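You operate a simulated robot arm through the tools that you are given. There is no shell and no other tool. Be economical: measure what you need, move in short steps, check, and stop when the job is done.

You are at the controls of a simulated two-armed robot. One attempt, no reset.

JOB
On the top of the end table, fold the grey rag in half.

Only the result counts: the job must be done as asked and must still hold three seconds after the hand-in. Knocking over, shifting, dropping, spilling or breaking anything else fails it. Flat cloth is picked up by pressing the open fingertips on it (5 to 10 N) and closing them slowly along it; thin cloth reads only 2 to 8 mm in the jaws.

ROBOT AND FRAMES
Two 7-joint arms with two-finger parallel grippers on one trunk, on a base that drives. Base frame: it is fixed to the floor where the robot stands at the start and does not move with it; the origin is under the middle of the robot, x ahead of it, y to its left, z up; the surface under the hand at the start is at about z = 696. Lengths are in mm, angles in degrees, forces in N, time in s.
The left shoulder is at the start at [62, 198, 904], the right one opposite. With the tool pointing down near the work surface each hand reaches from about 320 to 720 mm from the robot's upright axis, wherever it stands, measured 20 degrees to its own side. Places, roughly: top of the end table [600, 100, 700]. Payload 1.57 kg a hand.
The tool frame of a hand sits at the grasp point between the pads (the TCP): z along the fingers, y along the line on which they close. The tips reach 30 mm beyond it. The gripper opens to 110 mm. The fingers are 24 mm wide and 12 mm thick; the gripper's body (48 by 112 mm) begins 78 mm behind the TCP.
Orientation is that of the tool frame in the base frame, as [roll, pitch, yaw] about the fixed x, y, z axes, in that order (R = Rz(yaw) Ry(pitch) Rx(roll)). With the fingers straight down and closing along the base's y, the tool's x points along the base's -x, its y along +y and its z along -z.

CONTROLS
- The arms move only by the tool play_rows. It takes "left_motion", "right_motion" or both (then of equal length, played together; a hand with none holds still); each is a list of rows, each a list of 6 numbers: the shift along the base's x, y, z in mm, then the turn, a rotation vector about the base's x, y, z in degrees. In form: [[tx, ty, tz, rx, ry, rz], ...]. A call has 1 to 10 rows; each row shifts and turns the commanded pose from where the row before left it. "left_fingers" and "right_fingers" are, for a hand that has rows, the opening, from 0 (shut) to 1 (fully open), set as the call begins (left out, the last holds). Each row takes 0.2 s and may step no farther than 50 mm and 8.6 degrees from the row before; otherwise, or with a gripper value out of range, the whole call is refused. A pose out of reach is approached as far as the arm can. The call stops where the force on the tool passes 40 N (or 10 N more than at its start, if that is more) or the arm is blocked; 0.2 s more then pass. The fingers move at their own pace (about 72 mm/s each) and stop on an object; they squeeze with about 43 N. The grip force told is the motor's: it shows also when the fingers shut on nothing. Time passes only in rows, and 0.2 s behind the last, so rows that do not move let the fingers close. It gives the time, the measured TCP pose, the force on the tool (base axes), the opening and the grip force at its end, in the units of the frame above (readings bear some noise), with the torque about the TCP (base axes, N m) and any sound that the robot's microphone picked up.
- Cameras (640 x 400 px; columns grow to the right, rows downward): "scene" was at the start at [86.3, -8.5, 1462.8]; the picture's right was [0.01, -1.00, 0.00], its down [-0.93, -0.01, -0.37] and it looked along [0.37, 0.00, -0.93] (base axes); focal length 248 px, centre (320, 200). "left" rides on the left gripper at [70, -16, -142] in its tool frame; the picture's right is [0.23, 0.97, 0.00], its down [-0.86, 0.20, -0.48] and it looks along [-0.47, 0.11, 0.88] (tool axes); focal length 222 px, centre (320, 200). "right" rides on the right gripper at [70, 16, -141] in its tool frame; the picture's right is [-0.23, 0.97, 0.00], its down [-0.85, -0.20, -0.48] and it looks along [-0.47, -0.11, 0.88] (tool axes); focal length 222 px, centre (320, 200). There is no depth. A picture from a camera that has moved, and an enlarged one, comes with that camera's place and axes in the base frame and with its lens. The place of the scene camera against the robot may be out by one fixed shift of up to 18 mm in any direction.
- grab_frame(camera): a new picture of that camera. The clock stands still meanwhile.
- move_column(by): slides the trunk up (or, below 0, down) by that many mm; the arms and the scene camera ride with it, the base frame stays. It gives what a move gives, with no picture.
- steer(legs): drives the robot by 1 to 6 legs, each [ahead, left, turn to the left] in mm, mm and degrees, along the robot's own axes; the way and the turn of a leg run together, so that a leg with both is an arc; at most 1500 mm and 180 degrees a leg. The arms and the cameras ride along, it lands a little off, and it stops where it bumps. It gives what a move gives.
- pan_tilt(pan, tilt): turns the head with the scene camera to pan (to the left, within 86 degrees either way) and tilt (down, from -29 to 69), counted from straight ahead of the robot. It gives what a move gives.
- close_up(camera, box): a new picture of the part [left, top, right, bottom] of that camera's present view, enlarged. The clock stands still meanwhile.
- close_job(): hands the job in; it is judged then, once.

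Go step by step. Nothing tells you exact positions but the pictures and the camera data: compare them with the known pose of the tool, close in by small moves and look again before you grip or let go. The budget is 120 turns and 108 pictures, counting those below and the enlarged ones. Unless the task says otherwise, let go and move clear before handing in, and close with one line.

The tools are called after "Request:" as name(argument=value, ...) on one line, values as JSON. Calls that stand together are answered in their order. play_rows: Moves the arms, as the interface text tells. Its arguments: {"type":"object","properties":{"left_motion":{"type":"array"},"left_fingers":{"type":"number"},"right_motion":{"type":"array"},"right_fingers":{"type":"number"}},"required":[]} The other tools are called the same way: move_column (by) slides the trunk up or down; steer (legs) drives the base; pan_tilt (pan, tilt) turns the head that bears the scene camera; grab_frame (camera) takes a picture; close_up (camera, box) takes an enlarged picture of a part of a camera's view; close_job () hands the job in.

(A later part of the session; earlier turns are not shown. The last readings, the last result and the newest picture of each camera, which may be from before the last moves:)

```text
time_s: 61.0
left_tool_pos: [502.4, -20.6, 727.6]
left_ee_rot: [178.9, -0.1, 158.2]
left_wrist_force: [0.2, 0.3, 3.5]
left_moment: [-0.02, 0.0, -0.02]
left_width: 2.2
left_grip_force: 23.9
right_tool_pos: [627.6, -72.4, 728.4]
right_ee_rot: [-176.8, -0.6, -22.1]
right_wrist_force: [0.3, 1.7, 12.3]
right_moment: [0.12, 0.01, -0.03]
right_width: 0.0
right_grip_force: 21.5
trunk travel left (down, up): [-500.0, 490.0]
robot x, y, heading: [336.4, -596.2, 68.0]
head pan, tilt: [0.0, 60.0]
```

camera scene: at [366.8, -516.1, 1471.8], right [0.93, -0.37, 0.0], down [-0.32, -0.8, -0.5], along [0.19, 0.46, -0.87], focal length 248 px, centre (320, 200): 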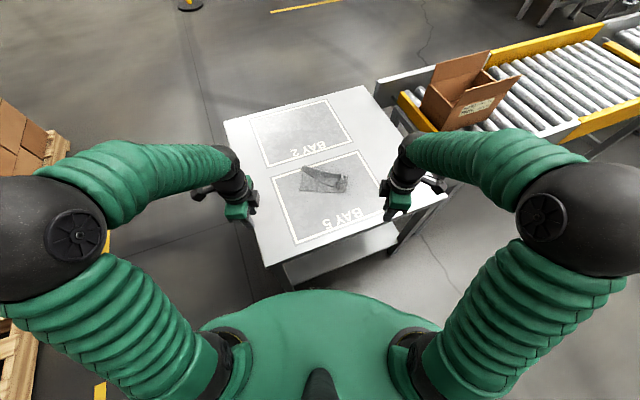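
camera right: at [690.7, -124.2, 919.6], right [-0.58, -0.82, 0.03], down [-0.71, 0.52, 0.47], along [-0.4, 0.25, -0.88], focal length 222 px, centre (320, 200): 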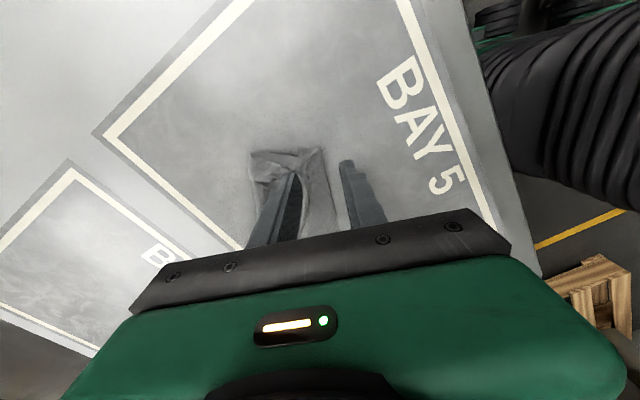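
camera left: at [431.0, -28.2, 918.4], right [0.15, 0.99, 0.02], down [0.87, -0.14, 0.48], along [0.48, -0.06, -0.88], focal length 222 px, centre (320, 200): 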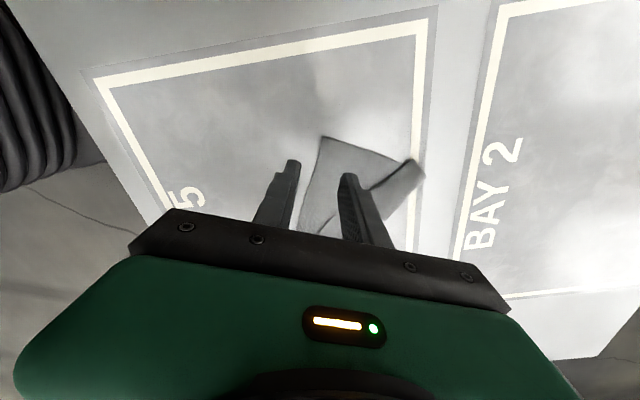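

The narrow pinch at the doubled corner won't bunch. Nearer the middle of that edge there is a clear single layer, so I'll move the right hand to about (568,-49) and use a wider opening, as in the successful grips.

Request:
play_rows(right_motion=[[0, 0, 20, 0, 0, 0], [-20, 8, 5, -2.9, 1.2, 0], [-20, 8, 0, 0, 0, 0], [-19.6, 7.4, 0, 0, 0, 0], [0, 0, -12, 0, 0, 0], [0, 0, 0, 0, 0, 0]], right_fingers=0.24)

Request:
close_up(camera="right", box=[220, 80, 420, 230])

Request:
close_up(camera="scene", box=[280, 140, 380, 210])

```text
time_s: 62.0
left_tool_pos: [494.7, -12.3, 728.6]
left_ee_rot: [178.8, -0.8, 158.8]
left_wrist_force: [-3.2, 1.0, 5.5]
left_moment: [-0.23, -0.17, 0.0]
left_width: 2.3
left_grip_force: 23.3
right_tool_pos: [580.0, -52.9, 754.3]
right_ee_rot: [179.9, -1.2, -22.2]
right_wrist_force: [1.8, -2.2, 0.7]
right_moment: [0.14, 0.19, 0.07]
right_width: 26.8
right_grip_force: 0.1
trunk travel left (down, up): [-500.0, 490.0]
robot x, y, heading: [340.1, -600.4, 67.9]
head pan, tilt: [0.0, 60.0]
stopped in row 5 (right hand): the force on the tool passed its limit at 50 N (the readings are from after the stop); the commanded pose is now the measured one
```

```text
2.67 times, centred on (320, 155) of right
camera zoom: at [635.5, -92.9, 896.8], right [-0.58, -0.81, 0.0], down [-0.73, 0.51, 0.46], along [-0.37, 0.27, -0.89], focal length 592 px, centre (320, 320)
```

zoom: 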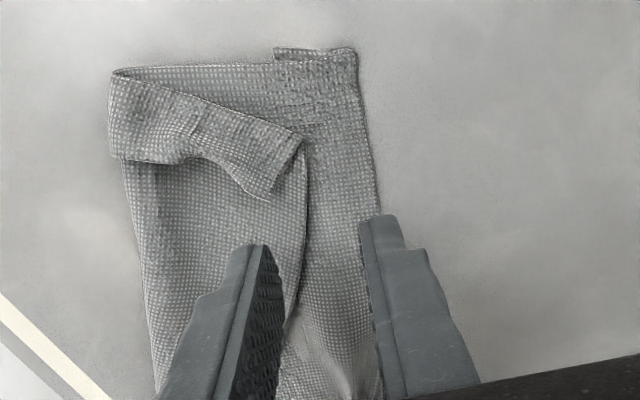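

```text
5.71 times, centred on (330, 175) of scene
camera zoom: at [370.5, -516.0, 1471.6], right [0.93, -0.37, 0.0], down [-0.32, -0.8, -0.5], along [0.19, 0.46, -0.87], focal length 1415 px, centre (263, 343)
```

zoom: 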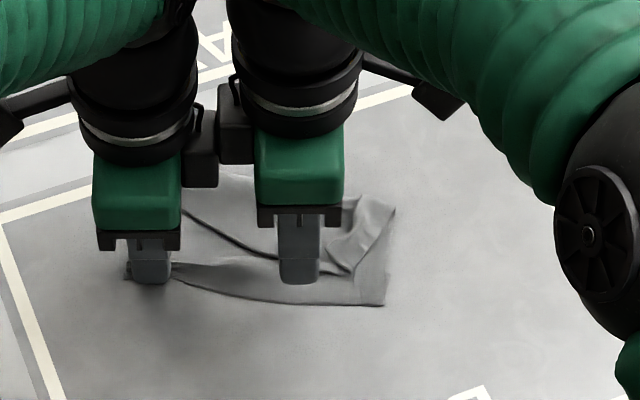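

The inner wrist boxes of the two hands touch below about 95 mm spacing, so that spot is out; the cloth is undisturbed. Next I withdraw the right hand and lift the held near corner with the left hand alone, so the near end of the rag hangs and its turned-over corner drops open.

Request:
play_rows(right_motion=[[18, -8, 8, 0, 0, 0], [27, -12, 25, 0, 0, 0], [27, -20, 25, 0, 0, 0], [27, -30, 10, 0, 0, 0], [27, -30, 10, 0, 0, 0]])

Request:
play_rows(left_motion=[[1, 0, 14, 0, 0, 0], [2, -1, 14, 0, 0, 0], [3, -1, 14, 0, 0, 0], [4, -2, 14, 0, 0, 0], [5, -2, 14, 0, 0, 0], [5, -2, 14, 0, 0, 0], [6, -2, 14, 0, 0, 0], [6, -2, 14, 0, 0, 0], [6, -3, 14, 0, 0, 0], [0, 0, 0, 0, 0, 0]])

Request:
close_up(camera="scene", box=[260, 120, 400, 210])

Request:
grab_frame(camera="right")

Request:
grab_frame(camera="left")

```text
time_s: 63.2
left_tool_pos: [495.4, -15.9, 728.2]
left_ee_rot: [178.8, -0.9, 158.9]
left_wrist_force: [-0.4, -0.4, 4.1]
left_moment: [-0.08, 0.0, 0.01]
left_width: 2.2
left_grip_force: 23.7
right_tool_pos: [708.1, -154.0, 831.8]
right_ee_rot: [180.0, -1.1, -22.3]
right_wrist_force: [0.6, 0.1, -0.1]
right_moment: [0.03, 0.02, 0.03]
right_width: 26.4
right_grip_force: 0.1
trunk travel left (down, up): [-500.0, 490.0]
robot x, y, heading: [335.9, -599.9, 68.3]
head pan, tilt: [0.0, 60.0]
```

```text
time_s: 65.5
left_tool_pos: [533.7, -30.4, 853.7]
left_ee_rot: [178.8, -0.8, 158.8]
left_wrist_force: [-1.0, -0.8, 1.1]
left_moment: [-0.01, 0.0, -0.03]
left_width: 2.3
left_grip_force: 23.7
right_tool_pos: [707.5, -151.3, 831.7]
right_ee_rot: [179.8, -1.3, -22.3]
right_wrist_force: [0.1, 0.6, 0.4]
right_moment: [-0.04, -0.03, -0.01]
right_width: 26.5
right_grip_force: 0.0
trunk travel left (down, up): [-500.0, 490.0]
robot x, y, heading: [334.1, -597.0, 68.0]
head pan, tilt: [0.0, 60.0]
```

```text
4.44 times, centred on (330, 165) of scene
camera zoom: at [372.1, -516.2, 1471.7], right [0.93, -0.37, 0.0], down [-0.32, -0.8, -0.5], along [0.19, 0.46, -0.87], focal length 1100 px, centre (276, 356)
```

zoom: 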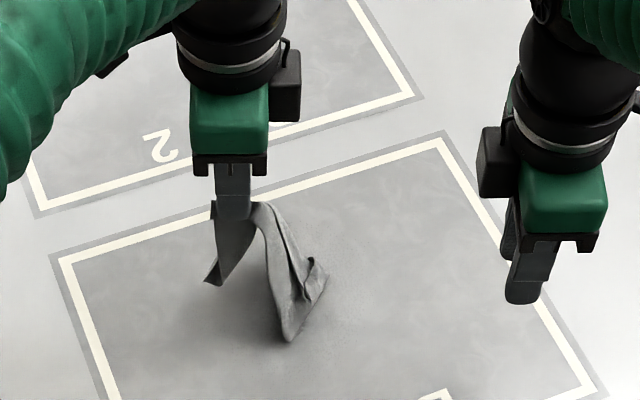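

```text
47 pictures are left
camera right: at [763.4, -192.1, 975.2], right [-0.58, -0.81, 0.0], down [-0.72, 0.51, 0.46], along [-0.37, 0.27, -0.89], focal length 222 px, centre (320, 200)
```

right: 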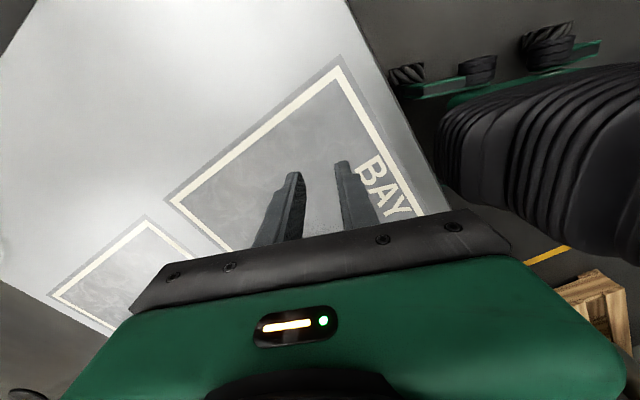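

```text
46 pictures are left
camera left: at [462.5, -24.3, 994.0], right [0.14, 0.99, 0.02], down [0.87, -0.14, 0.47], along [0.47, -0.04, -0.88], focal length 222 px, centre (320, 200)
```

left: 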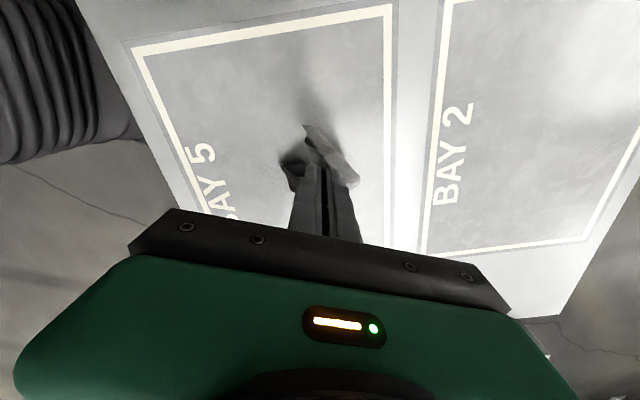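

Request:
close_up(camera="scene", box=[295, 155, 345, 200])

```text
8.89 times, centred on (320, 178) of scene
camera zoom: at [372.1, -516.2, 1471.7], right [0.93, -0.37, 0.0], down [-0.32, -0.8, -0.5], along [0.19, 0.46, -0.87], focal length 2200 px, centre (320, 400)
```

zoom: 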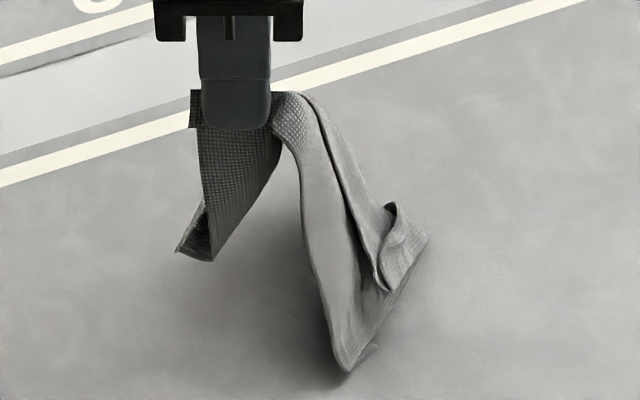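

The near corner now hangs down free under the left hand, so the near end has opened. I'll carry it left and forward so the hanging corner touches down ahead, then lay the near edge back toward the robot.

Request:
play_rows(left_motion=[[-11, 15, 1, 0, 0, 0], [-11, 15, 1, 0, 0, 0], [-11, 15, 1, 0, 0, 0], [-11, 15, 1, 0, 0, 0], [-12, 15, 0, 0, 0, 0], [-12, 15, 0, 0, 0, 0], [0, 0, 0, 0, 0, 0], [0, 0, 0, 0, 0, 0]])

Request:
close_up(camera="scene", box=[260, 130, 370, 210])

```text
time_s: 67.2
left_tool_pos: [466.1, 59.7, 858.6]
left_ee_rot: [178.7, -0.8, 158.8]
left_wrist_force: [0.1, -0.2, 0.6]
left_moment: [-0.03, -0.01, -0.02]
left_width: 2.2
left_grip_force: 23.6
right_tool_pos: [707.0, -153.5, 831.1]
right_ee_rot: [179.9, -1.2, -22.2]
right_wrist_force: [0.2, 0.3, 0.1]
right_moment: [-0.02, 0.02, 0.0]
right_width: 26.5
right_grip_force: 0.1
trunk travel left (down, up): [-500.0, 490.0]
robot x, y, heading: [337.4, -600.2, 67.9]
head pan, tilt: [0.0, 60.0]
```

```text
5.00 times, centred on (315, 170) of scene
camera zoom: at [371.7, -515.9, 1471.7], right [0.93, -0.37, 0.0], down [-0.32, -0.8, -0.5], along [0.19, 0.46, -0.87], focal length 1238 px, centre (345, 350)
```

zoom: 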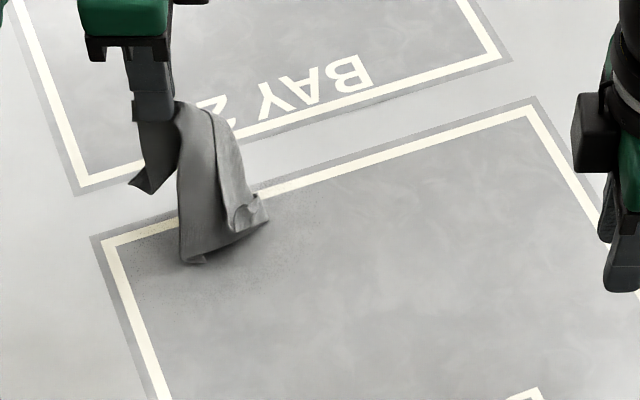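

The rag is light and simply trails the hand, with the one flank hanging left and the other right. I'll lift it completely off so the flap falls open, and look at how it hangs before laying it down as a diamond along the robot's forward axis.

Request:
play_rows(left_motion=[[0, 0, 15, 0, 0, 0], [5, 0, 15, 0, 0, 0], [10, 0, 15, 0, 0, 0], [10, 0, 15, 0, 0, 0], [10, 0, 15, 0, 0, 0], [10, 0, 15, 0, 0, 0], [10, 0, 15, 0, 0, 0], [10, 0, 15, 0, 0, 0], [5, 0, 12, 0, 0, 0], [0, 0, 0, 0, 0, 0]])

Request:
close_up(camera="scene", box=[270, 100, 390, 190])

Request:
grab_frame(camera="left")

```text
time_s: 69.5
left_tool_pos: [504.9, 22.1, 977.1]
left_ee_rot: [178.7, -0.8, 158.7]
left_wrist_force: [-0.5, -0.1, -0.5]
left_moment: [-0.05, 0.03, -0.01]
left_width: 2.2
left_grip_force: 23.8
left hand out of reach, approached as far as the arm can: row 4, 5, 6, 7, 8, 9
right_tool_pos: [706.9, -151.8, 831.7]
right_ee_rot: [180.0, -1.3, -22.3]
right_wrist_force: [-0.3, -0.5, -0.1]
right_moment: [0.01, -0.01, -0.01]
right_width: 26.3
right_grip_force: 0.1
trunk travel left (down, up): [-500.0, 490.0]
robot x, y, heading: [335.1, -600.3, 68.1]
head pan, tilt: [0.0, 60.0]
```

```text
4.44 times, centred on (330, 145) of scene
camera zoom: at [372.0, -516.1, 1471.7], right [0.93, -0.37, 0.0], down [-0.32, -0.8, -0.5], along [0.19, 0.46, -0.87], focal length 1100 px, centre (276, 444)
```

zoom: 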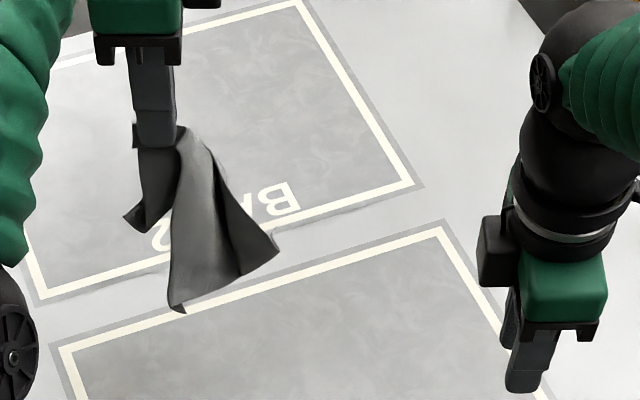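

```text
42 pictures are left
camera left: at [433.9, 28.7, 1118.6], right [0.14, 0.99, 0.02], down [0.87, -0.14, 0.47], along [0.47, -0.04, -0.88], focal length 222 px, centre (320, 200)
```

left: 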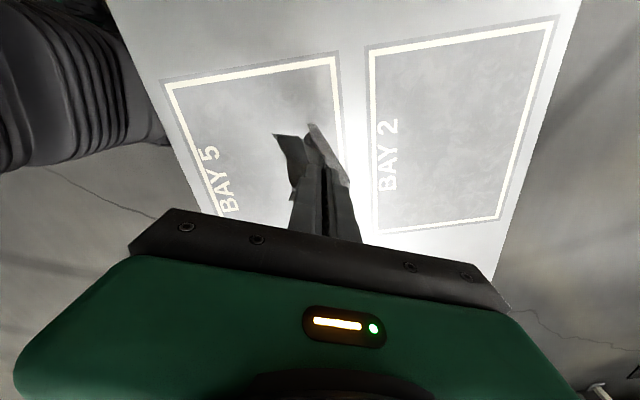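

The flap has fallen open and all corners hang free: one toward the robot, one left, one right-forward. I'll shift right so the layout stays on the table, clearing the right hand away first.

Request:
play_rows(left_motion=[[8, -10, -2, 0, 0, 0], [8, -10, -2, 0, 0, 0], [9, -11, -2, 0, 0, 0], [9, -11, -2, 0, 0, 0], [9, -11, -2, 0, 0, 0], [9, -11, 0, 0, 0, 0], [9, -11, 0, 0, 0, 0], [9, -11, 0, 0, 0, 0], [9, -11, 0, 0, 0, 0], [8, -9, 0, 0, 0, 0]], right_motion=[[10, -20, 0, 0, 0, 0], [10, -20, 0, 0, 0, 0], [10, -20, 0, 0, 0, 0], [10, -20, 0, 0, 0, 0], [10, -20, 0, 0, 0, 0], [10, -20, 0, 0, 0, 0], [10, -20, 0, 0, 0, 0], [0, 0, 0, 0, 0, 0], [0, 0, 0, 0, 0, 0], [0, 0, 0, 0, 0, 0]])

Request:
play_rows(left_motion=[[0, 0, 0, 0, 0, 0], [0, 0, 0, 0, 0, 0], [0, 0, 0, 0, 0, 0]])

Request:
close_up(camera="scene", box=[280, 100, 420, 200])

```text
time_s: 71.7
left_tool_pos: [592.9, -82.9, 967.5]
left_ee_rot: [178.6, -0.9, 158.8]
left_wrist_force: [-0.2, 0.4, 0.5]
left_moment: [0.02, 0.03, -0.01]
left_width: 2.2
left_grip_force: 23.0
right_tool_pos: [777.8, -291.9, 832.8]
right_ee_rot: [179.9, -1.2, -22.3]
right_wrist_force: [0.4, -0.4, 0.7]
right_moment: [-0.01, -0.01, -0.02]
right_width: 26.2
right_grip_force: 0.1
trunk travel left (down, up): [-500.0, 490.0]
robot x, y, heading: [335.2, -601.2, 68.1]
head pan, tilt: [0.0, 60.0]
```

```text
time_s: 72.5
left_tool_pos: [592.9, -83.7, 967.0]
left_ee_rot: [178.7, -1.0, 158.8]
left_wrist_force: [-0.5, 0.0, -0.8]
left_moment: [-0.04, -0.04, -0.03]
left_width: 2.2
left_grip_force: 24.0
right_tool_pos: [777.3, -292.5, 833.4]
right_ee_rot: [180.0, -1.3, -22.2]
right_wrist_force: [0.1, 0.0, -0.6]
right_moment: [-0.01, -0.03, 0.01]
right_width: 26.7
right_grip_force: 0.1
trunk travel left (down, up): [-500.0, 490.0]
robot x, y, heading: [342.9, -596.6, 68.0]
head pan, tilt: [0.0, 60.0]
```

```text
4.00 times, centred on (350, 150) of scene
camera zoom: at [372.7, -517.4, 1471.7], right [0.93, -0.37, 0.0], down [-0.33, -0.8, -0.5], along [0.19, 0.46, -0.87], focal length 990 px, centre (200, 400)
```

zoom: 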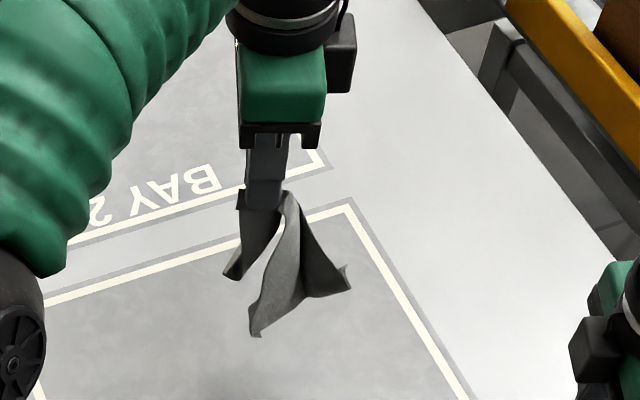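

Now laying the rag down: FL touches first and the hand arcs left and back while lowering.

Request:
play_rows(left_motion=[[-27, -4.4, -2, 0, 0, 0], [-26.7, -4.4, -6, 0, 0, 0], [-25.8, -4.2, -9.9, 0, 0, 0], [-24.4, -4, -13.7, 0, 0, 0], [-22.6, -3.7, -17.1, 0, 0, 0], [-20.4, -3.3, -20.4, 0, 0, 0], [-18, -2.9, -23.2, 0, 0, 0]])

Request:
play_rows(left_motion=[[-15.1, -2.5, -25.7, 0, 0, 0], [-12, -2, -27.7, 0, 0, 0], [-8.7, -1.4, -29.2, 0, 0, 0], [-5.3, -0.9, -30.3, 0, 0, 0], [-1.8, -0.3, -15, 0, 0, 0], [-1.5, 0, -13, 0, 0, 0], [0, 0, 0, 0, 0, 0]])

Request:
close_up(camera="scene", box=[250, 120, 410, 230])

```text
time_s: 74.0
left_tool_pos: [426.5, -112.1, 873.8]
left_ee_rot: [178.7, -0.8, 158.9]
left_wrist_force: [0.2, -0.4, 0.5]
left_moment: [0.01, -0.02, -0.01]
left_width: 2.5
left_grip_force: 24.1
right_tool_pos: [776.5, -291.7, 832.5]
right_ee_rot: [179.9, -1.4, -22.3]
right_wrist_force: [0.4, 0.7, 0.1]
right_moment: [0.01, 0.03, 0.0]
right_width: 26.5
right_grip_force: 0.1
trunk travel left (down, up): [-500.0, 490.0]
robot x, y, heading: [336.5, -601.0, 67.9]
head pan, tilt: [0.0, 60.0]
```

```text
time_s: 75.7
left_tool_pos: [383.3, -119.8, 733.0]
left_ee_rot: [178.6, -0.7, 158.9]
left_wrist_force: [0.7, 0.5, -0.2]
left_moment: [0.02, -0.01, -0.01]
left_width: 2.2
left_grip_force: 23.7
right_tool_pos: [776.7, -292.7, 833.6]
right_ee_rot: [180.0, -1.3, -22.3]
right_wrist_force: [0.2, 0.2, -0.6]
right_moment: [0.01, -0.01, 0.0]
right_width: 26.3
right_grip_force: 0.0
trunk travel left (down, up): [-500.0, 490.0]
robot x, y, heading: [338.6, -600.6, 67.9]
head pan, tilt: [0.0, 60.0]
```

```text
3.64 times, centred on (330, 175) of scene
camera zoom: at [371.6, -517.6, 1471.8], right [0.93, -0.37, 0.0], down [-0.32, -0.8, -0.5], along [0.19, 0.46, -0.87], focal length 900 px, centre (284, 291)
```

zoom: 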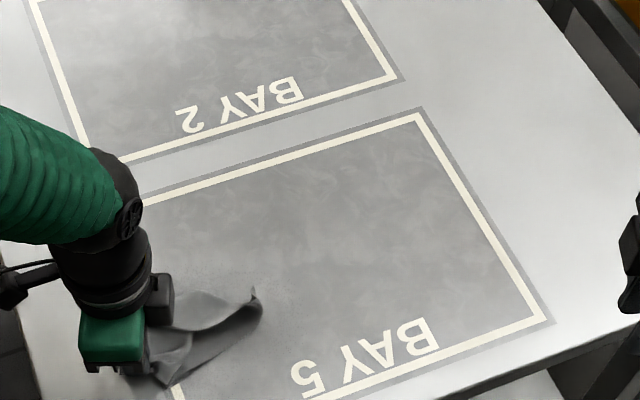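

I'll release here, lift away, and look at how it lies.

Request:
play_rows(left_motion=[[0, 0, -2, 0, 0, 0], [0, 0, 0, 0, 0, 0], [0, 0, 3, 0, 0, 0], [0, 0, 20, 0, 0, 0], [0, 0, 40, 0, 0, 0], [-15, 20, 40, 0, 0, 0], [-20, 40, 0, 0, 0, 0], [-20, 40, 0, 0, 0, 0]], left_fingers=0.28)

Request:
close_up(camera="scene", box=[260, 165, 340, 225])

```text
time_s: 77.5
left_tool_pos: [328.0, -16.2, 833.6]
left_ee_rot: [178.7, -0.7, 158.9]
left_wrist_force: [-0.5, 1.4, 0.2]
left_moment: [0.01, -0.01, -0.01]
left_width: 31.1
left_grip_force: 0.1
right_tool_pos: [776.3, -292.2, 833.6]
right_ee_rot: [179.9, -1.4, -22.4]
right_wrist_force: [0.1, -0.1, -0.1]
right_moment: [0.0, -0.01, 0.04]
right_width: 26.5
right_grip_force: 0.1
trunk travel left (down, up): [-500.0, 490.0]
robot x, y, heading: [336.6, -600.9, 68.0]
head pan, tilt: [0.0, 60.0]
```

```text
6.67 times, centred on (300, 195) of scene
camera zoom: at [369.8, -515.5, 1471.7], right [0.93, -0.37, 0.0], down [-0.32, -0.8, -0.5], along [0.19, 0.46, -0.87], focal length 1650 px, centre (453, 233)
```

zoom: 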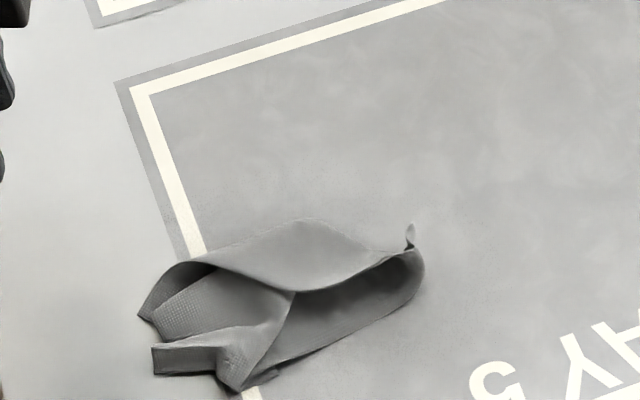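

The rag has landed as a puffy lengthwise fold: the two left-end corners lie together near (368,-110) and the two right-end corners near (513,-116), with the fold at the back. I can pinch each end across both layers and stretch them apart, so I'll bring both hands over the ends, closing along y.

Request:
play_rows(left_motion=[[0, 0, 0, 0, 0, 4], [0, 0, 0, 0, 0, 4], [7, -15, 0, 0, 0, 4], [8, -16, -5, 0, 0, 3], [8, -16, -10, 0, 0, 3], [7, -16, -10, 0, 0, 3], [7, -16, -12, 0, 0, 0], [7, -15, -17, 0, 0, 0], [0, 0, 0, 0, 0, 0]], right_motion=[[-33.5, 22, -4, 0, 0, 2.75], [-33.5, 22, -7, 0, 0, 2.75], [-33.5, 22, -8, 0, 0, 2.75], [-33.5, 22, -8, 0, 0, 2.75], [-33.5, 22, -8, 0, 0, 2.75], [-33.5, 22, -8, 0, 0, 2.75], [-33.5, 22, -8, 0, 0, 2.75], [-33.5, 22, -8, 0, 0, 2.75], [0, 0, 0, 0, 0, 0]], left_fingers=0.5, right_fingers=0.45)

Request:
close_up(camera="left", box=[200, 80, 440, 240])

Request:
close_up(camera="right", box=[200, 80, 440, 240])

```text
time_s: 79.5
left_tool_pos: [371.3, -113.8, 780.0]
left_ee_rot: [178.8, -0.7, 179.8]
left_wrist_force: [-0.6, -0.6, 1.5]
left_moment: [0.05, -0.02, 0.03]
left_width: 55.0
left_grip_force: 0.0
right_tool_pos: [506.8, -115.9, 776.6]
right_ee_rot: [180.0, -1.4, -0.3]
right_wrist_force: [0.0, 0.3, -0.5]
right_moment: [-0.01, 0.01, -0.03]
right_width: 49.4
right_grip_force: 0.0
trunk travel left (down, up): [-500.0, 490.0]
robot x, y, heading: [338.2, -600.6, 68.3]
head pan, tilt: [0.0, 60.0]
```

```text
2.50 times, centred on (320, 160) of left
camera zoom: at [302.3, -131.8, 921.7], right [-0.22, 0.97, 0.03], down [0.86, 0.19, 0.47], along [0.45, 0.13, -0.88], focal length 555 px, centre (320, 300)
```

zoom: 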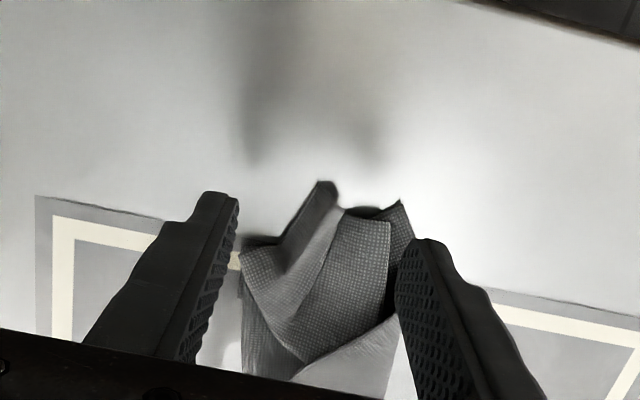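

```text
2.50 times, centred on (320, 160) of right
camera zoom: at [573.7, -132.1, 919.4], right [-0.23, -0.97, 0.0], down [-0.87, 0.2, 0.46], along [-0.45, 0.11, -0.89], focal length 555 px, centre (320, 300)
```

zoom: 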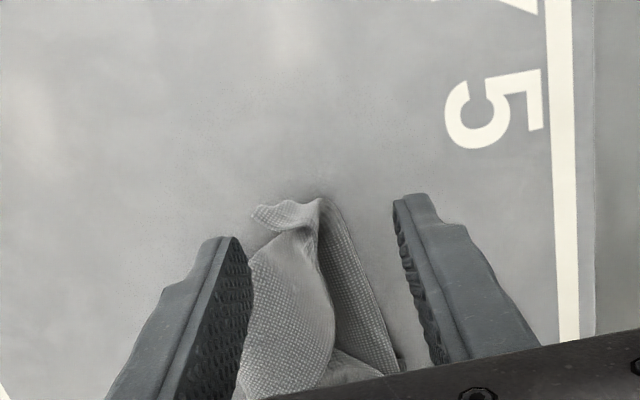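

Both ends sit between the open fingers. Small alignment shifts, then straddle the ends down to just above the table.

Request:
play_rows(left_motion=[[-6, 8, 0, 0, 0, 0], [0, 0, -15, 0, 0, 0], [0, 0, -15, 0, 0, 0], [0, 0, -12, 0, 0, 0], [0, 0, -7, 0, 0, 0], [0, 0, 0, 0, 0, 0]], right_motion=[[2, 6, 0, 0, 0, 0], [0, 0, -15, 0, 0, 0], [0, 0, -15, 0, 0, 0], [0, 0, -10, 0, 0, 0], [0, 0, -5, 0, 0, 0], [0, 0, 0, 0, 0, 0]], left_fingers=0.58, right_fingers=0.5)

Request:
close_up(camera="left", box=[200, 80, 440, 240])

Request:
close_up(camera="right", box=[200, 80, 440, 240])

```text
time_s: 80.8
left_tool_pos: [364.9, -104.4, 730.5]
left_ee_rot: [178.7, -0.8, 179.7]
left_wrist_force: [0.1, -0.6, 0.2]
left_moment: [-0.01, 0.04, -0.02]
left_width: 64.0
left_grip_force: 0.1
right_tool_pos: [508.4, -110.5, 728.8]
right_ee_rot: [-180.0, -1.3, -0.2]
right_wrist_force: [-0.7, 0.6, -0.7]
right_moment: [0.01, -0.01, 0.01]
right_width: 55.0
right_grip_force: 0.1
trunk travel left (down, up): [-500.0, 490.0]
robot x, y, heading: [336.6, -599.7, 67.9]
head pan, tilt: [0.0, 60.0]
```

```text
2.50 times, centred on (320, 160) of left
camera zoom: at [296.1, -123.9, 872.4], right [-0.22, 0.97, 0.02], down [0.86, 0.19, 0.47], along [0.45, 0.13, -0.88], focal length 555 px, centre (320, 300)
```

zoom: 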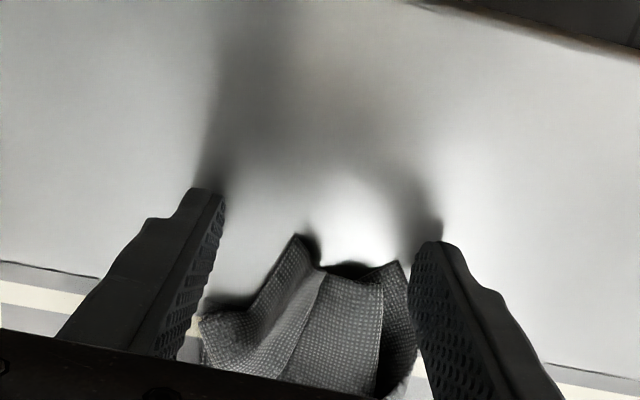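

```text
2.50 times, centred on (320, 160) of right
camera zoom: at [575.6, -127.6, 872.4], right [-0.23, -0.97, 0.0], down [-0.86, 0.2, 0.46], along [-0.45, 0.11, -0.89], focal length 555 px, centre (320, 300)
```

zoom: 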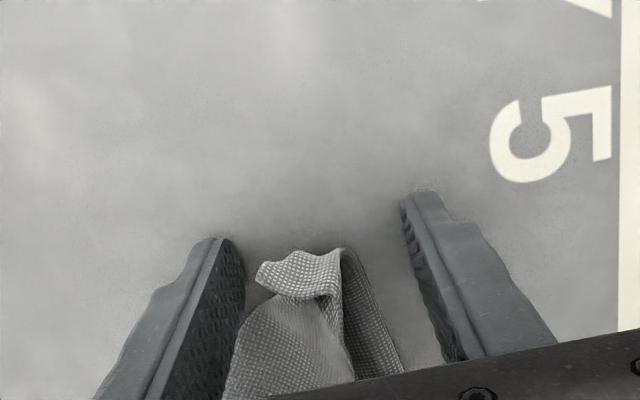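

Corner pairs are within the fingers at both ends. I'll touch the table lightly and close in stages.

Request:
play_rows(left_motion=[[0, 0, -1.5, 0, 0, 0], [0, 0, -1, 0, 0, 0], [0, 0, 0, 0, 0, 0]], right_motion=[[0, 0, -1, 0, 0, 0], [0, 0, -0.5, 0, 0, 0], [0, 0, 0, 0, 0, 0]])

Request:
play_rows(left_motion=[[0, 0, 0, 0, 0, 0], [0, 0, 0, 0, 0, 0]], right_motion=[[0, 0, 0, 0, 0, 0], [0, 0, 0, 0, 0, 0]], left_fingers=0.3, right_fingers=0.28)

Request:
play_rows(left_motion=[[0, 0, 0, 0, 0, 0], [0, 0, 0, 0, 0, 0]], right_motion=[[0, 0, 0, 0, 0, 0], [0, 0, 0, 0, 0, 0]], left_fingers=0.14, right_fingers=0.14)

Request:
play_rows(left_motion=[[0, 0, 0, 0, 0, 0], [0, 0, 0, 0, 0, 0]], right_motion=[[0, 0, 0, 0, 0, 0], [0, 0, 0, 0, 0, 0]], left_fingers=0.0, right_fingers=0.0)

Request:
close_up(camera="scene", box=[250, 150, 350, 220])

```text
time_s: 81.7
left_tool_pos: [363.8, -103.4, 728.4]
left_ee_rot: [178.6, -0.9, 179.8]
left_wrist_force: [0.8, -0.4, -0.2]
left_moment: [-0.02, 0.02, -0.02]
left_width: 63.6
left_grip_force: 0.0
right_tool_pos: [508.9, -111.8, 726.5]
right_ee_rot: [179.9, -1.3, -0.3]
right_wrist_force: [0.1, -0.5, 0.5]
right_moment: [0.0, 0.03, 0.0]
right_width: 55.0
right_grip_force: 0.0
trunk travel left (down, up): [-500.0, 490.0]
robot x, y, heading: [338.4, -600.1, 68.1]
head pan, tilt: [0.0, 60.0]
```

```text
time_s: 82.2
left_tool_pos: [363.9, -104.1, 728.2]
left_ee_rot: [178.7, -0.7, 179.7]
left_wrist_force: [-0.2, 0.0, -1.6]
left_moment: [0.02, 0.0, 0.0]
left_width: 32.9
left_grip_force: 0.0
right_tool_pos: [508.7, -111.6, 727.4]
right_ee_rot: [180.0, -1.3, -0.3]
right_wrist_force: [0.1, 0.2, 0.6]
right_moment: [0.03, 0.05, 0.0]
right_width: 30.8
right_grip_force: 0.1
trunk travel left (down, up): [-500.0, 490.0]
robot x, y, heading: [336.4, -603.1, 68.0]
head pan, tilt: [0.0, 60.0]
```

```text
time_s: 82.8
left_tool_pos: [363.6, -105.3, 730.2]
left_ee_rot: [178.7, -0.7, 179.8]
left_wrist_force: [0.7, -0.8, -0.3]
left_moment: [0.03, -0.01, -0.02]
left_width: 15.7
left_grip_force: 0.0
right_tool_pos: [509.3, -110.6, 727.5]
right_ee_rot: [179.9, -1.3, -0.3]
right_wrist_force: [-1.1, 0.6, 0.1]
right_moment: [-0.01, -0.04, 0.01]
right_width: 15.4
right_grip_force: 0.0
trunk travel left (down, up): [-500.0, 490.0]
robot x, y, heading: [336.3, -601.2, 67.9]
head pan, tilt: [0.0, 60.0]
```

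```text
time_s: 83.5
left_tool_pos: [363.8, -105.0, 729.3]
left_ee_rot: [178.7, -0.8, 179.8]
left_wrist_force: [0.4, 0.3, -0.8]
left_moment: [0.01, 0.01, 0.01]
left_width: 1.9
left_grip_force: 23.4
right_tool_pos: [508.2, -111.5, 726.5]
right_ee_rot: [179.9, -1.3, -0.2]
right_wrist_force: [-0.5, 0.1, 0.5]
right_moment: [0.01, -0.03, 0.02]
right_width: 2.7
right_grip_force: 24.5
trunk travel left (down, up): [-500.0, 490.0]
robot x, y, heading: [336.1, -596.5, 67.9]
head pan, tilt: [0.0, 60.0]
```

```text
5.71 times, centred on (300, 185) of scene
camera zoom: at [370.2, -516.2, 1471.7], right [0.93, -0.37, 0.0], down [-0.32, -0.8, -0.5], along [0.19, 0.46, -0.87], focal length 1415 px, centre (434, 286)
```

zoom: 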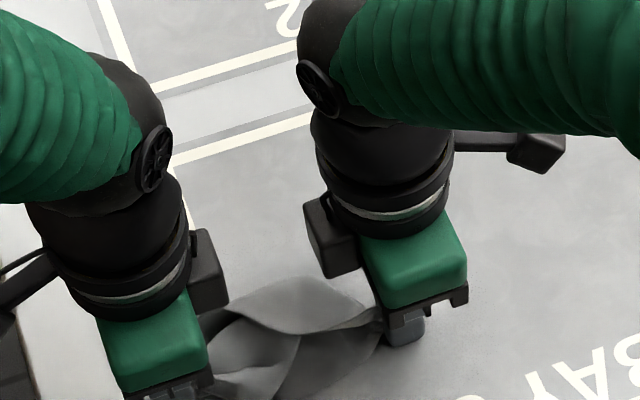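

Both ends are pinched through both layers. I'll lift together and stretch gently apart, so the fold hangs at the bottom.

Request:
play_rows(left_motion=[[4, 0, 15, 0, 0, 0], [5, 5, 18, 0, 0, 0], [5, 5, 18, 0, 0, 0], [5, 5, 18, 0, 0, 0], [5, 5, 18, 0, 0, 0], [5, 5, 18, 0, 0, 0], [0, 0, 0, 0, 0, 0]], right_motion=[[8, 0, 15, 0, 0, 0], [9, 5, 18, 0, 0, 0], [9, 5, 18, 0, 0, 0], [9, 5, 18, 0, 0, 0], [9, 5, 18, 0, 0, 0], [9, 5, 18, 0, 0, 0], [0, 0, 0, 0, 0, 0]])

Request:
close_up(camera="scene", box=[250, 120, 390, 215])

```text
time_s: 85.0
left_tool_pos: [393.1, -79.6, 832.8]
left_ee_rot: [178.7, -0.8, 179.8]
left_wrist_force: [-0.5, 0.2, -0.2]
left_moment: [-0.03, 0.02, -0.01]
left_width: 2.2
left_grip_force: 23.8
right_tool_pos: [562.3, -83.8, 829.7]
right_ee_rot: [179.9, -1.3, -0.3]
right_wrist_force: [-0.2, 0.1, -0.7]
right_moment: [0.0, 0.0, -0.02]
right_width: 3.2
right_grip_force: 24.0
trunk travel left (down, up): [-500.0, 490.0]
robot x, y, heading: [333.8, -603.5, 68.0]
head pan, tilt: [0.0, 60.0]
```

```text
4.21 times, centred on (320, 168) of scene
camera zoom: at [370.6, -516.0, 1471.7], right [0.93, -0.37, 0.0], down [-0.32, -0.8, -0.5], along [0.19, 0.46, -0.87], focal length 1042 px, centre (320, 337)
```

zoom: 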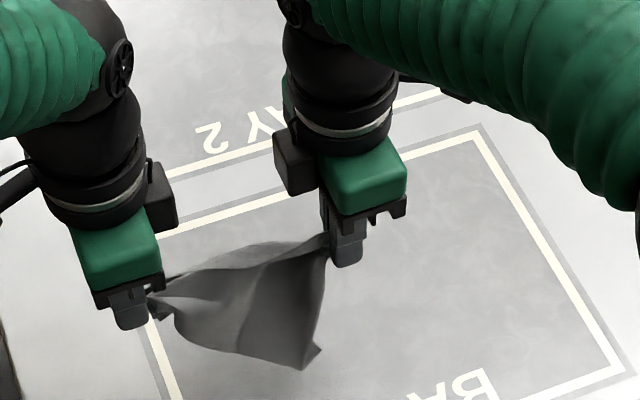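

Request:
close_up(camera="scene", box=[275, 160, 335, 210])

Request:
close_up(camera="right", box=[200, 40, 440, 240])

Request:
close_up(camera="left", box=[200, 40, 440, 240])

```text
8.00 times, centred on (305, 185) of scene
camera zoom: at [370.6, -516.0, 1471.7], right [0.93, -0.37, 0.0], down [-0.32, -0.8, -0.5], along [0.19, 0.46, -0.87], focal length 1980 px, centre (440, 320)
```

zoom: 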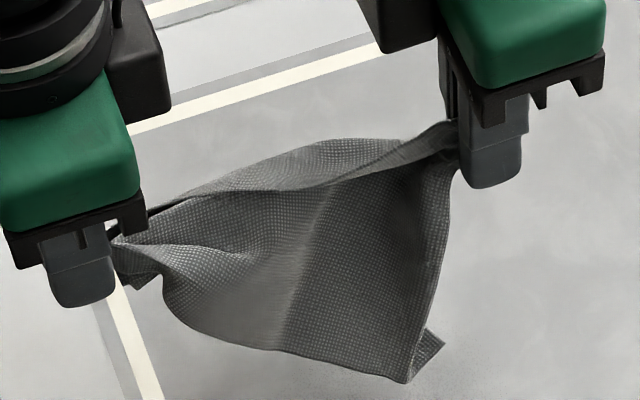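

```text
2.00 times, centred on (320, 140) of right
camera zoom: at [628.8, -100.5, 974.3], right [-0.23, -0.97, 0.0], down [-0.86, 0.2, 0.46], along [-0.45, 0.11, -0.89], focal length 444 px, centre (320, 320)
```

zoom: 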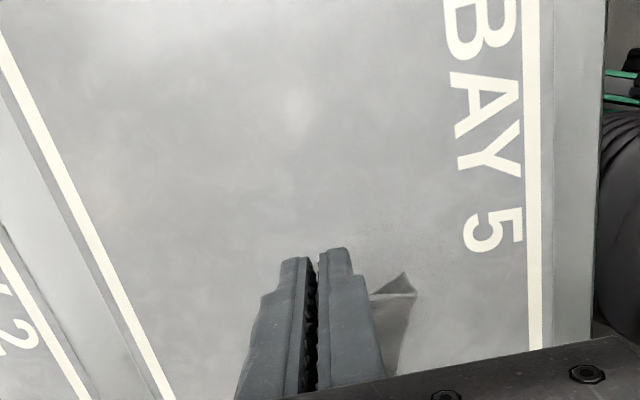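

```text
2.00 times, centred on (320, 140) of left
camera zoom: at [324.8, -98.4, 975.9], right [-0.22, 0.97, 0.02], down [0.86, 0.19, 0.47], along [0.45, 0.13, -0.88], focal length 444 px, centre (320, 320)
```

zoom: 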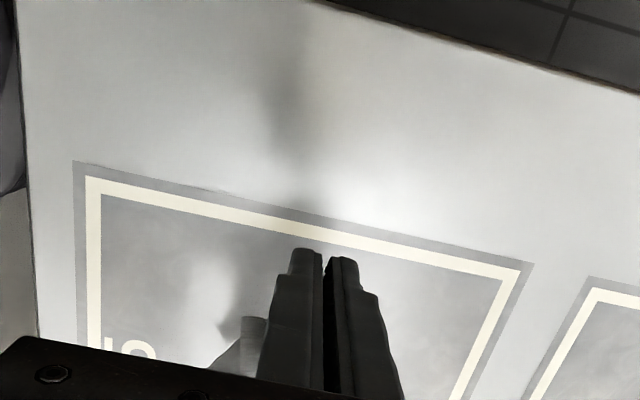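

The curtain is held at one long edge: the right hand has FL alone, with FR hanging free in front; the left hand has NL, with NR crumpled beside it. I'll lay the curtain flat away from the robot, so FR is left exposed as a clean single-layer corner to fold over onto FL.

Request:
play_rows(left_motion=[[0, 13, -6, 0, 0, 0], [0, 14, -9, 0, 0, 0], [0, 14, -11, 0, 0, 0], [0, 14, -13, 0, 0, 0], [0, 14, -14, 0, 0, 0], [0, 14, -15, 0, 0, 0], [0, 14, -16, 0, 0, 0], [0, 12, -14, 0, 0, 0], [0, 0, 0, 0, 0, 0]], right_motion=[[1, 13, -6, 0, 0, 0], [1, 14, -9, 0, 0, 0], [1, 14, -11, 0, 0, 0], [1, 14, -13, 0, 0, 0], [1, 14, -14, 0, 0, 0], [1, 14, -15, 0, 0, 0], [1, 14, -16, 0, 0, 0], [0, 12, -12, 0, 0, 0], [0, 0, 0, 0, 0, 0]])

Request:
close_up(camera="scene", box=[250, 120, 370, 200])

```text
time_s: 87.0
left_tool_pos: [391.5, 30.2, 735.7]
left_ee_rot: [178.6, -0.9, 179.8]
left_wrist_force: [0.6, -0.2, 0.0]
left_moment: [-0.01, 0.01, 0.02]
left_width: 2.0
left_grip_force: 24.0
right_tool_pos: [569.1, 7.7, 742.4]
right_ee_rot: [179.9, -1.3, -0.3]
right_wrist_force: [-0.2, -0.6, -0.5]
right_moment: [0.01, -0.04, -0.02]
right_width: 3.0
right_grip_force: 23.9
right hand out of reach, approached as far as the arm can: row 7, 8
trunk travel left (down, up): [-500.0, 490.0]
robot x, y, heading: [331.5, -598.1, 68.2]
head pan, tilt: [0.0, 60.0]
```

```text
5.00 times, centred on (310, 160) of scene
camera zoom: at [370.4, -515.4, 1471.7], right [0.93, -0.37, 0.0], down [-0.32, -0.8, -0.5], along [0.19, 0.46, -0.87], focal length 1238 px, centre (370, 400)
```

zoom: 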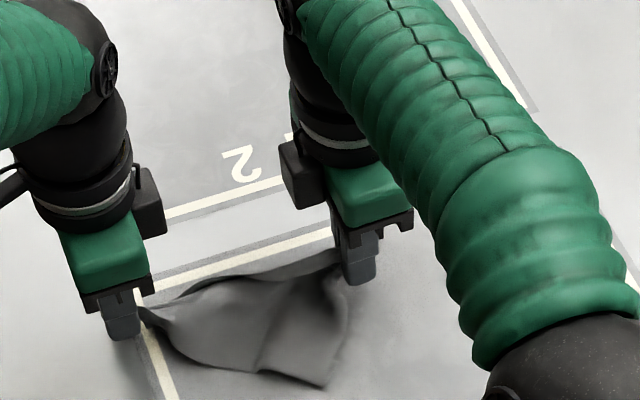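

Request:
play_rows(right_motion=[[0, -3, -6, 0, 0, 0], [0, -2, -5, 0, 0, 0], [0, 0, 0, 0, 0, 0]])

Request:
play_rows(right_motion=[[0, 0, 0, 0, 0, 0], [0, 0, 0, 0, 0, 0], [0, 0, 10, 0, 0, 0], [0, 0, 30, 0, 0, 0], [10, -20, 40, 0, 0, 0], [30, -30, 10, 0, 0, 0], [35, -30, 0, 0, 0, 0], [35, -30, 0, 0, 0, 0]], right_fingers=0.3)

Request:
close_up(camera="scene", box=[255, 145, 345, 205])

```text
time_s: 87.8
left_tool_pos: [393.2, 29.8, 735.5]
left_ee_rot: [178.7, -0.9, 179.8]
left_wrist_force: [0.5, -0.2, 1.0]
left_moment: [-0.01, 0.01, 0.02]
left_width: 2.0
left_grip_force: 23.5
right_tool_pos: [568.0, 2.5, 730.4]
right_ee_rot: [179.9, -1.3, -0.3]
right_wrist_force: [-0.2, 0.2, -0.4]
right_moment: [-0.02, -0.02, -0.02]
right_width: 3.2
right_grip_force: 24.9
trunk travel left (down, up): [-500.0, 490.0]
robot x, y, heading: [336.6, -605.2, 67.9]
head pan, tilt: [0.0, 60.0]
```

```text
time_s: 89.7
left_tool_pos: [393.2, 28.5, 735.8]
left_ee_rot: [178.7, -0.8, 179.7]
left_wrist_force: [0.2, -0.2, -0.6]
left_moment: [0.01, 0.02, 0.03]
left_width: 2.4
left_grip_force: 23.7
right_tool_pos: [679.4, -110.5, 820.7]
right_ee_rot: [-180.0, -1.3, -0.1]
right_wrist_force: [0.0, -1.4, -0.3]
right_moment: [0.0, 0.01, -0.03]
right_width: 33.1
right_grip_force: 0.0
trunk travel left (down, up): [-500.0, 490.0]
robot x, y, heading: [336.8, -602.3, 68.2]
head pan, tilt: [0.0, 60.0]
```

```text
6.67 times, centred on (300, 175) of scene
camera zoom: at [372.5, -517.7, 1471.8], right [0.93, -0.37, 0.0], down [-0.32, -0.8, -0.5], along [0.19, 0.46, -0.87], focal length 1650 px, centre (453, 367)
```

zoom: 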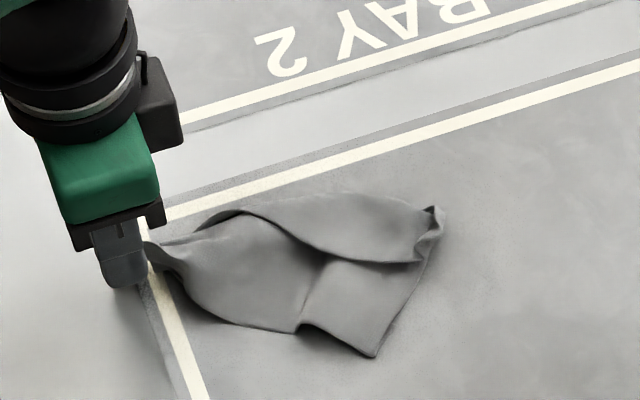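

Right end: FR lies clean at about (507,-75), and FL's crumpled corner is flopped over near (556,-20), with the fold at the back. The left hand still holds NL and NR together, so bringing FL forward onto FR would complete a lengthwise half fold. Hovering the right hand over FL.

Request:
play_rows(right_motion=[[-30, 23, -5, 0, 0, 0], [-30, 23, -10, 0, 0, 0], [-31, 23, -13, 0, 0, 0], [-31, 23, -18, 0, 0, 0], [0, 0, 0, 0, 0, 0]], right_fingers=0.45)

Request:
close_up(camera="right", box=[180, 60, 440, 240])

```text
time_s: 90.8
left_tool_pos: [393.0, 29.3, 734.9]
left_ee_rot: [178.7, -0.7, 179.8]
left_wrist_force: [-0.1, 0.0, 0.3]
left_moment: [0.0, -0.05, 0.01]
left_width: 2.1
left_grip_force: 23.7
right_tool_pos: [555.4, -16.5, 775.5]
right_ee_rot: [179.9, -1.2, -0.3]
right_wrist_force: [0.9, -0.4, -0.3]
right_moment: [0.02, -0.01, -0.02]
right_width: 49.7
right_grip_force: 0.1
trunk travel left (down, up): [-500.0, 490.0]
robot x, y, heading: [335.3, -599.6, 68.1]
head pan, tilt: [0.0, 60.0]
```

```text
2.22 times, centred on (310, 150) of right
camera zoom: at [622.1, -33.9, 918.9], right [-0.23, -0.97, 0.0], down [-0.87, 0.2, 0.46], along [-0.44, 0.11, -0.89], focal length 494 px, centre (342, 311)
```

zoom: 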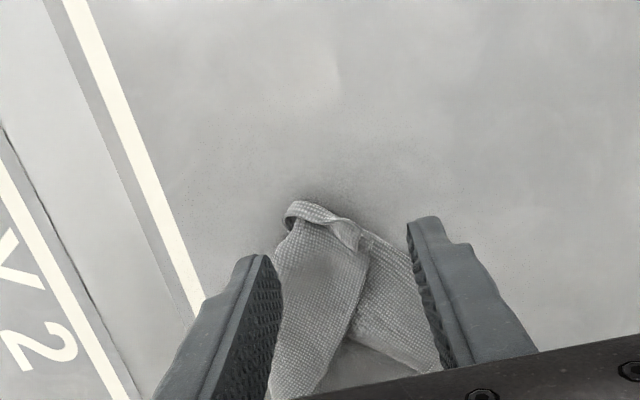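

The lip at FL is between the fingers. Shifting 4 mm, descending to just above the lower layer, and closing on the raised lip.

Request:
play_rows(right_motion=[[0, 4, -15, 0, 0, 0], [0, 0, -15, 0, 0, 0], [0, 0, -10, 0, 0, 0], [0, 0, -4, 0, 0, 0], [0, 0, 0, 0, 0, 0]])

Request:
play_rows(right_motion=[[0, 0, 0, 0, 0, 0], [0, 0, 0, 0, 0, 0]], right_fingers=0.22)

Request:
play_rows(right_motion=[[0, 0, 0, 0, 0, 0], [0, 0, 0, 0, 0, 0], [0, 0, 0, 0, 0, 0]], right_fingers=0.0)

Request:
play_rows(right_motion=[[0, 0, 12, 0, 0, 0], [0, -3, 14, 0, 0, 0], [0, -5, 14, 0, 0, 0], [0, 0, 0, 0, 0, 0]])

Request:
close_up(camera="scene", box=[255, 145, 345, 205])

```text
time_s: 92.0
left_tool_pos: [392.5, 29.8, 735.7]
left_ee_rot: [178.7, -0.8, 179.8]
left_wrist_force: [-0.1, 0.3, -0.4]
left_moment: [-0.03, 0.0, 0.03]
left_width: 1.9
left_grip_force: 23.9
right_tool_pos: [556.6, -11.4, 730.2]
right_ee_rot: [179.8, -1.3, -0.3]
right_wrist_force: [-0.2, -0.4, 0.2]
right_moment: [0.01, 0.01, 0.04]
right_width: 49.7
right_grip_force: 0.0
trunk travel left (down, up): [-500.0, 490.0]
robot x, y, heading: [337.2, -595.1, 67.9]
head pan, tilt: [0.0, 60.0]
```

```text
time_s: 92.7
left_tool_pos: [392.3, 29.7, 735.1]
left_ee_rot: [178.7, -0.8, 179.7]
left_wrist_force: [-0.4, -0.4, -0.3]
left_moment: [0.0, -0.02, 0.02]
left_width: 2.4
left_grip_force: 24.3
right_tool_pos: [556.6, -12.8, 729.9]
right_ee_rot: [179.9, -1.3, -0.3]
right_wrist_force: [0.5, 0.5, 0.4]
right_moment: [0.02, 0.02, 0.01]
right_width: 24.4
right_grip_force: 0.2
trunk travel left (down, up): [-500.0, 490.0]
robot x, y, heading: [337.2, -597.1, 68.0]
head pan, tilt: [0.0, 60.0]
```

```text
time_s: 93.5
left_tool_pos: [391.8, 30.8, 735.8]
left_ee_rot: [178.6, -0.8, 179.8]
left_wrist_force: [0.0, 0.0, 0.9]
left_moment: [0.0, -0.02, 0.01]
left_width: 2.0
left_grip_force: 23.1
right_tool_pos: [555.7, -12.8, 729.6]
right_ee_rot: [180.0, -1.3, -0.2]
right_wrist_force: [-0.2, -0.1, 2.5]
right_moment: [0.01, 0.03, 0.02]
right_width: 6.6
right_grip_force: 26.1
trunk travel left (down, up): [-500.0, 490.0]
robot x, y, heading: [335.4, -600.6, 68.0]
head pan, tilt: [0.0, 60.0]
```

```text
time_s: 94.5
left_tool_pos: [392.4, 30.1, 734.9]
left_ee_rot: [178.8, -0.9, 179.9]
left_wrist_force: [-0.6, 1.1, -0.3]
left_moment: [0.02, 0.02, 0.02]
left_width: 1.9
left_grip_force: 23.8
right_tool_pos: [557.4, -19.7, 769.1]
right_ee_rot: [179.8, -1.3, -0.3]
right_wrist_force: [0.8, 0.7, -0.2]
right_moment: [0.03, 0.0, 0.03]
right_width: 6.2
right_grip_force: 26.1
trunk travel left (down, up): [-500.0, 490.0]
robot x, y, heading: [337.0, -598.9, 68.1]
head pan, tilt: [0.0, 60.0]
```

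```text
6.67 times, centred on (300, 175) of scene
camera zoom: at [370.5, -514.9, 1471.6], right [0.93, -0.37, 0.0], down [-0.32, -0.81, -0.5], along [0.19, 0.46, -0.87], focal length 1650 px, centre (453, 367)
```

zoom: 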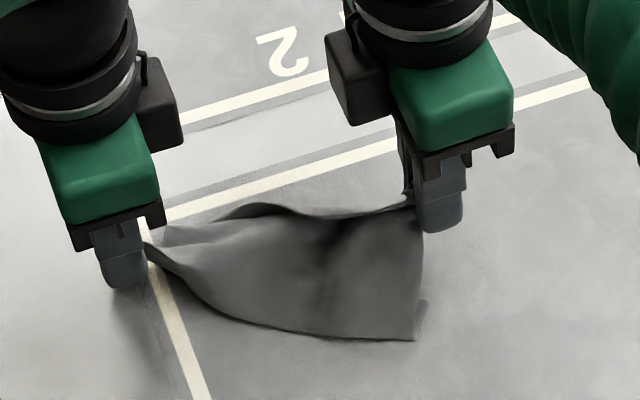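

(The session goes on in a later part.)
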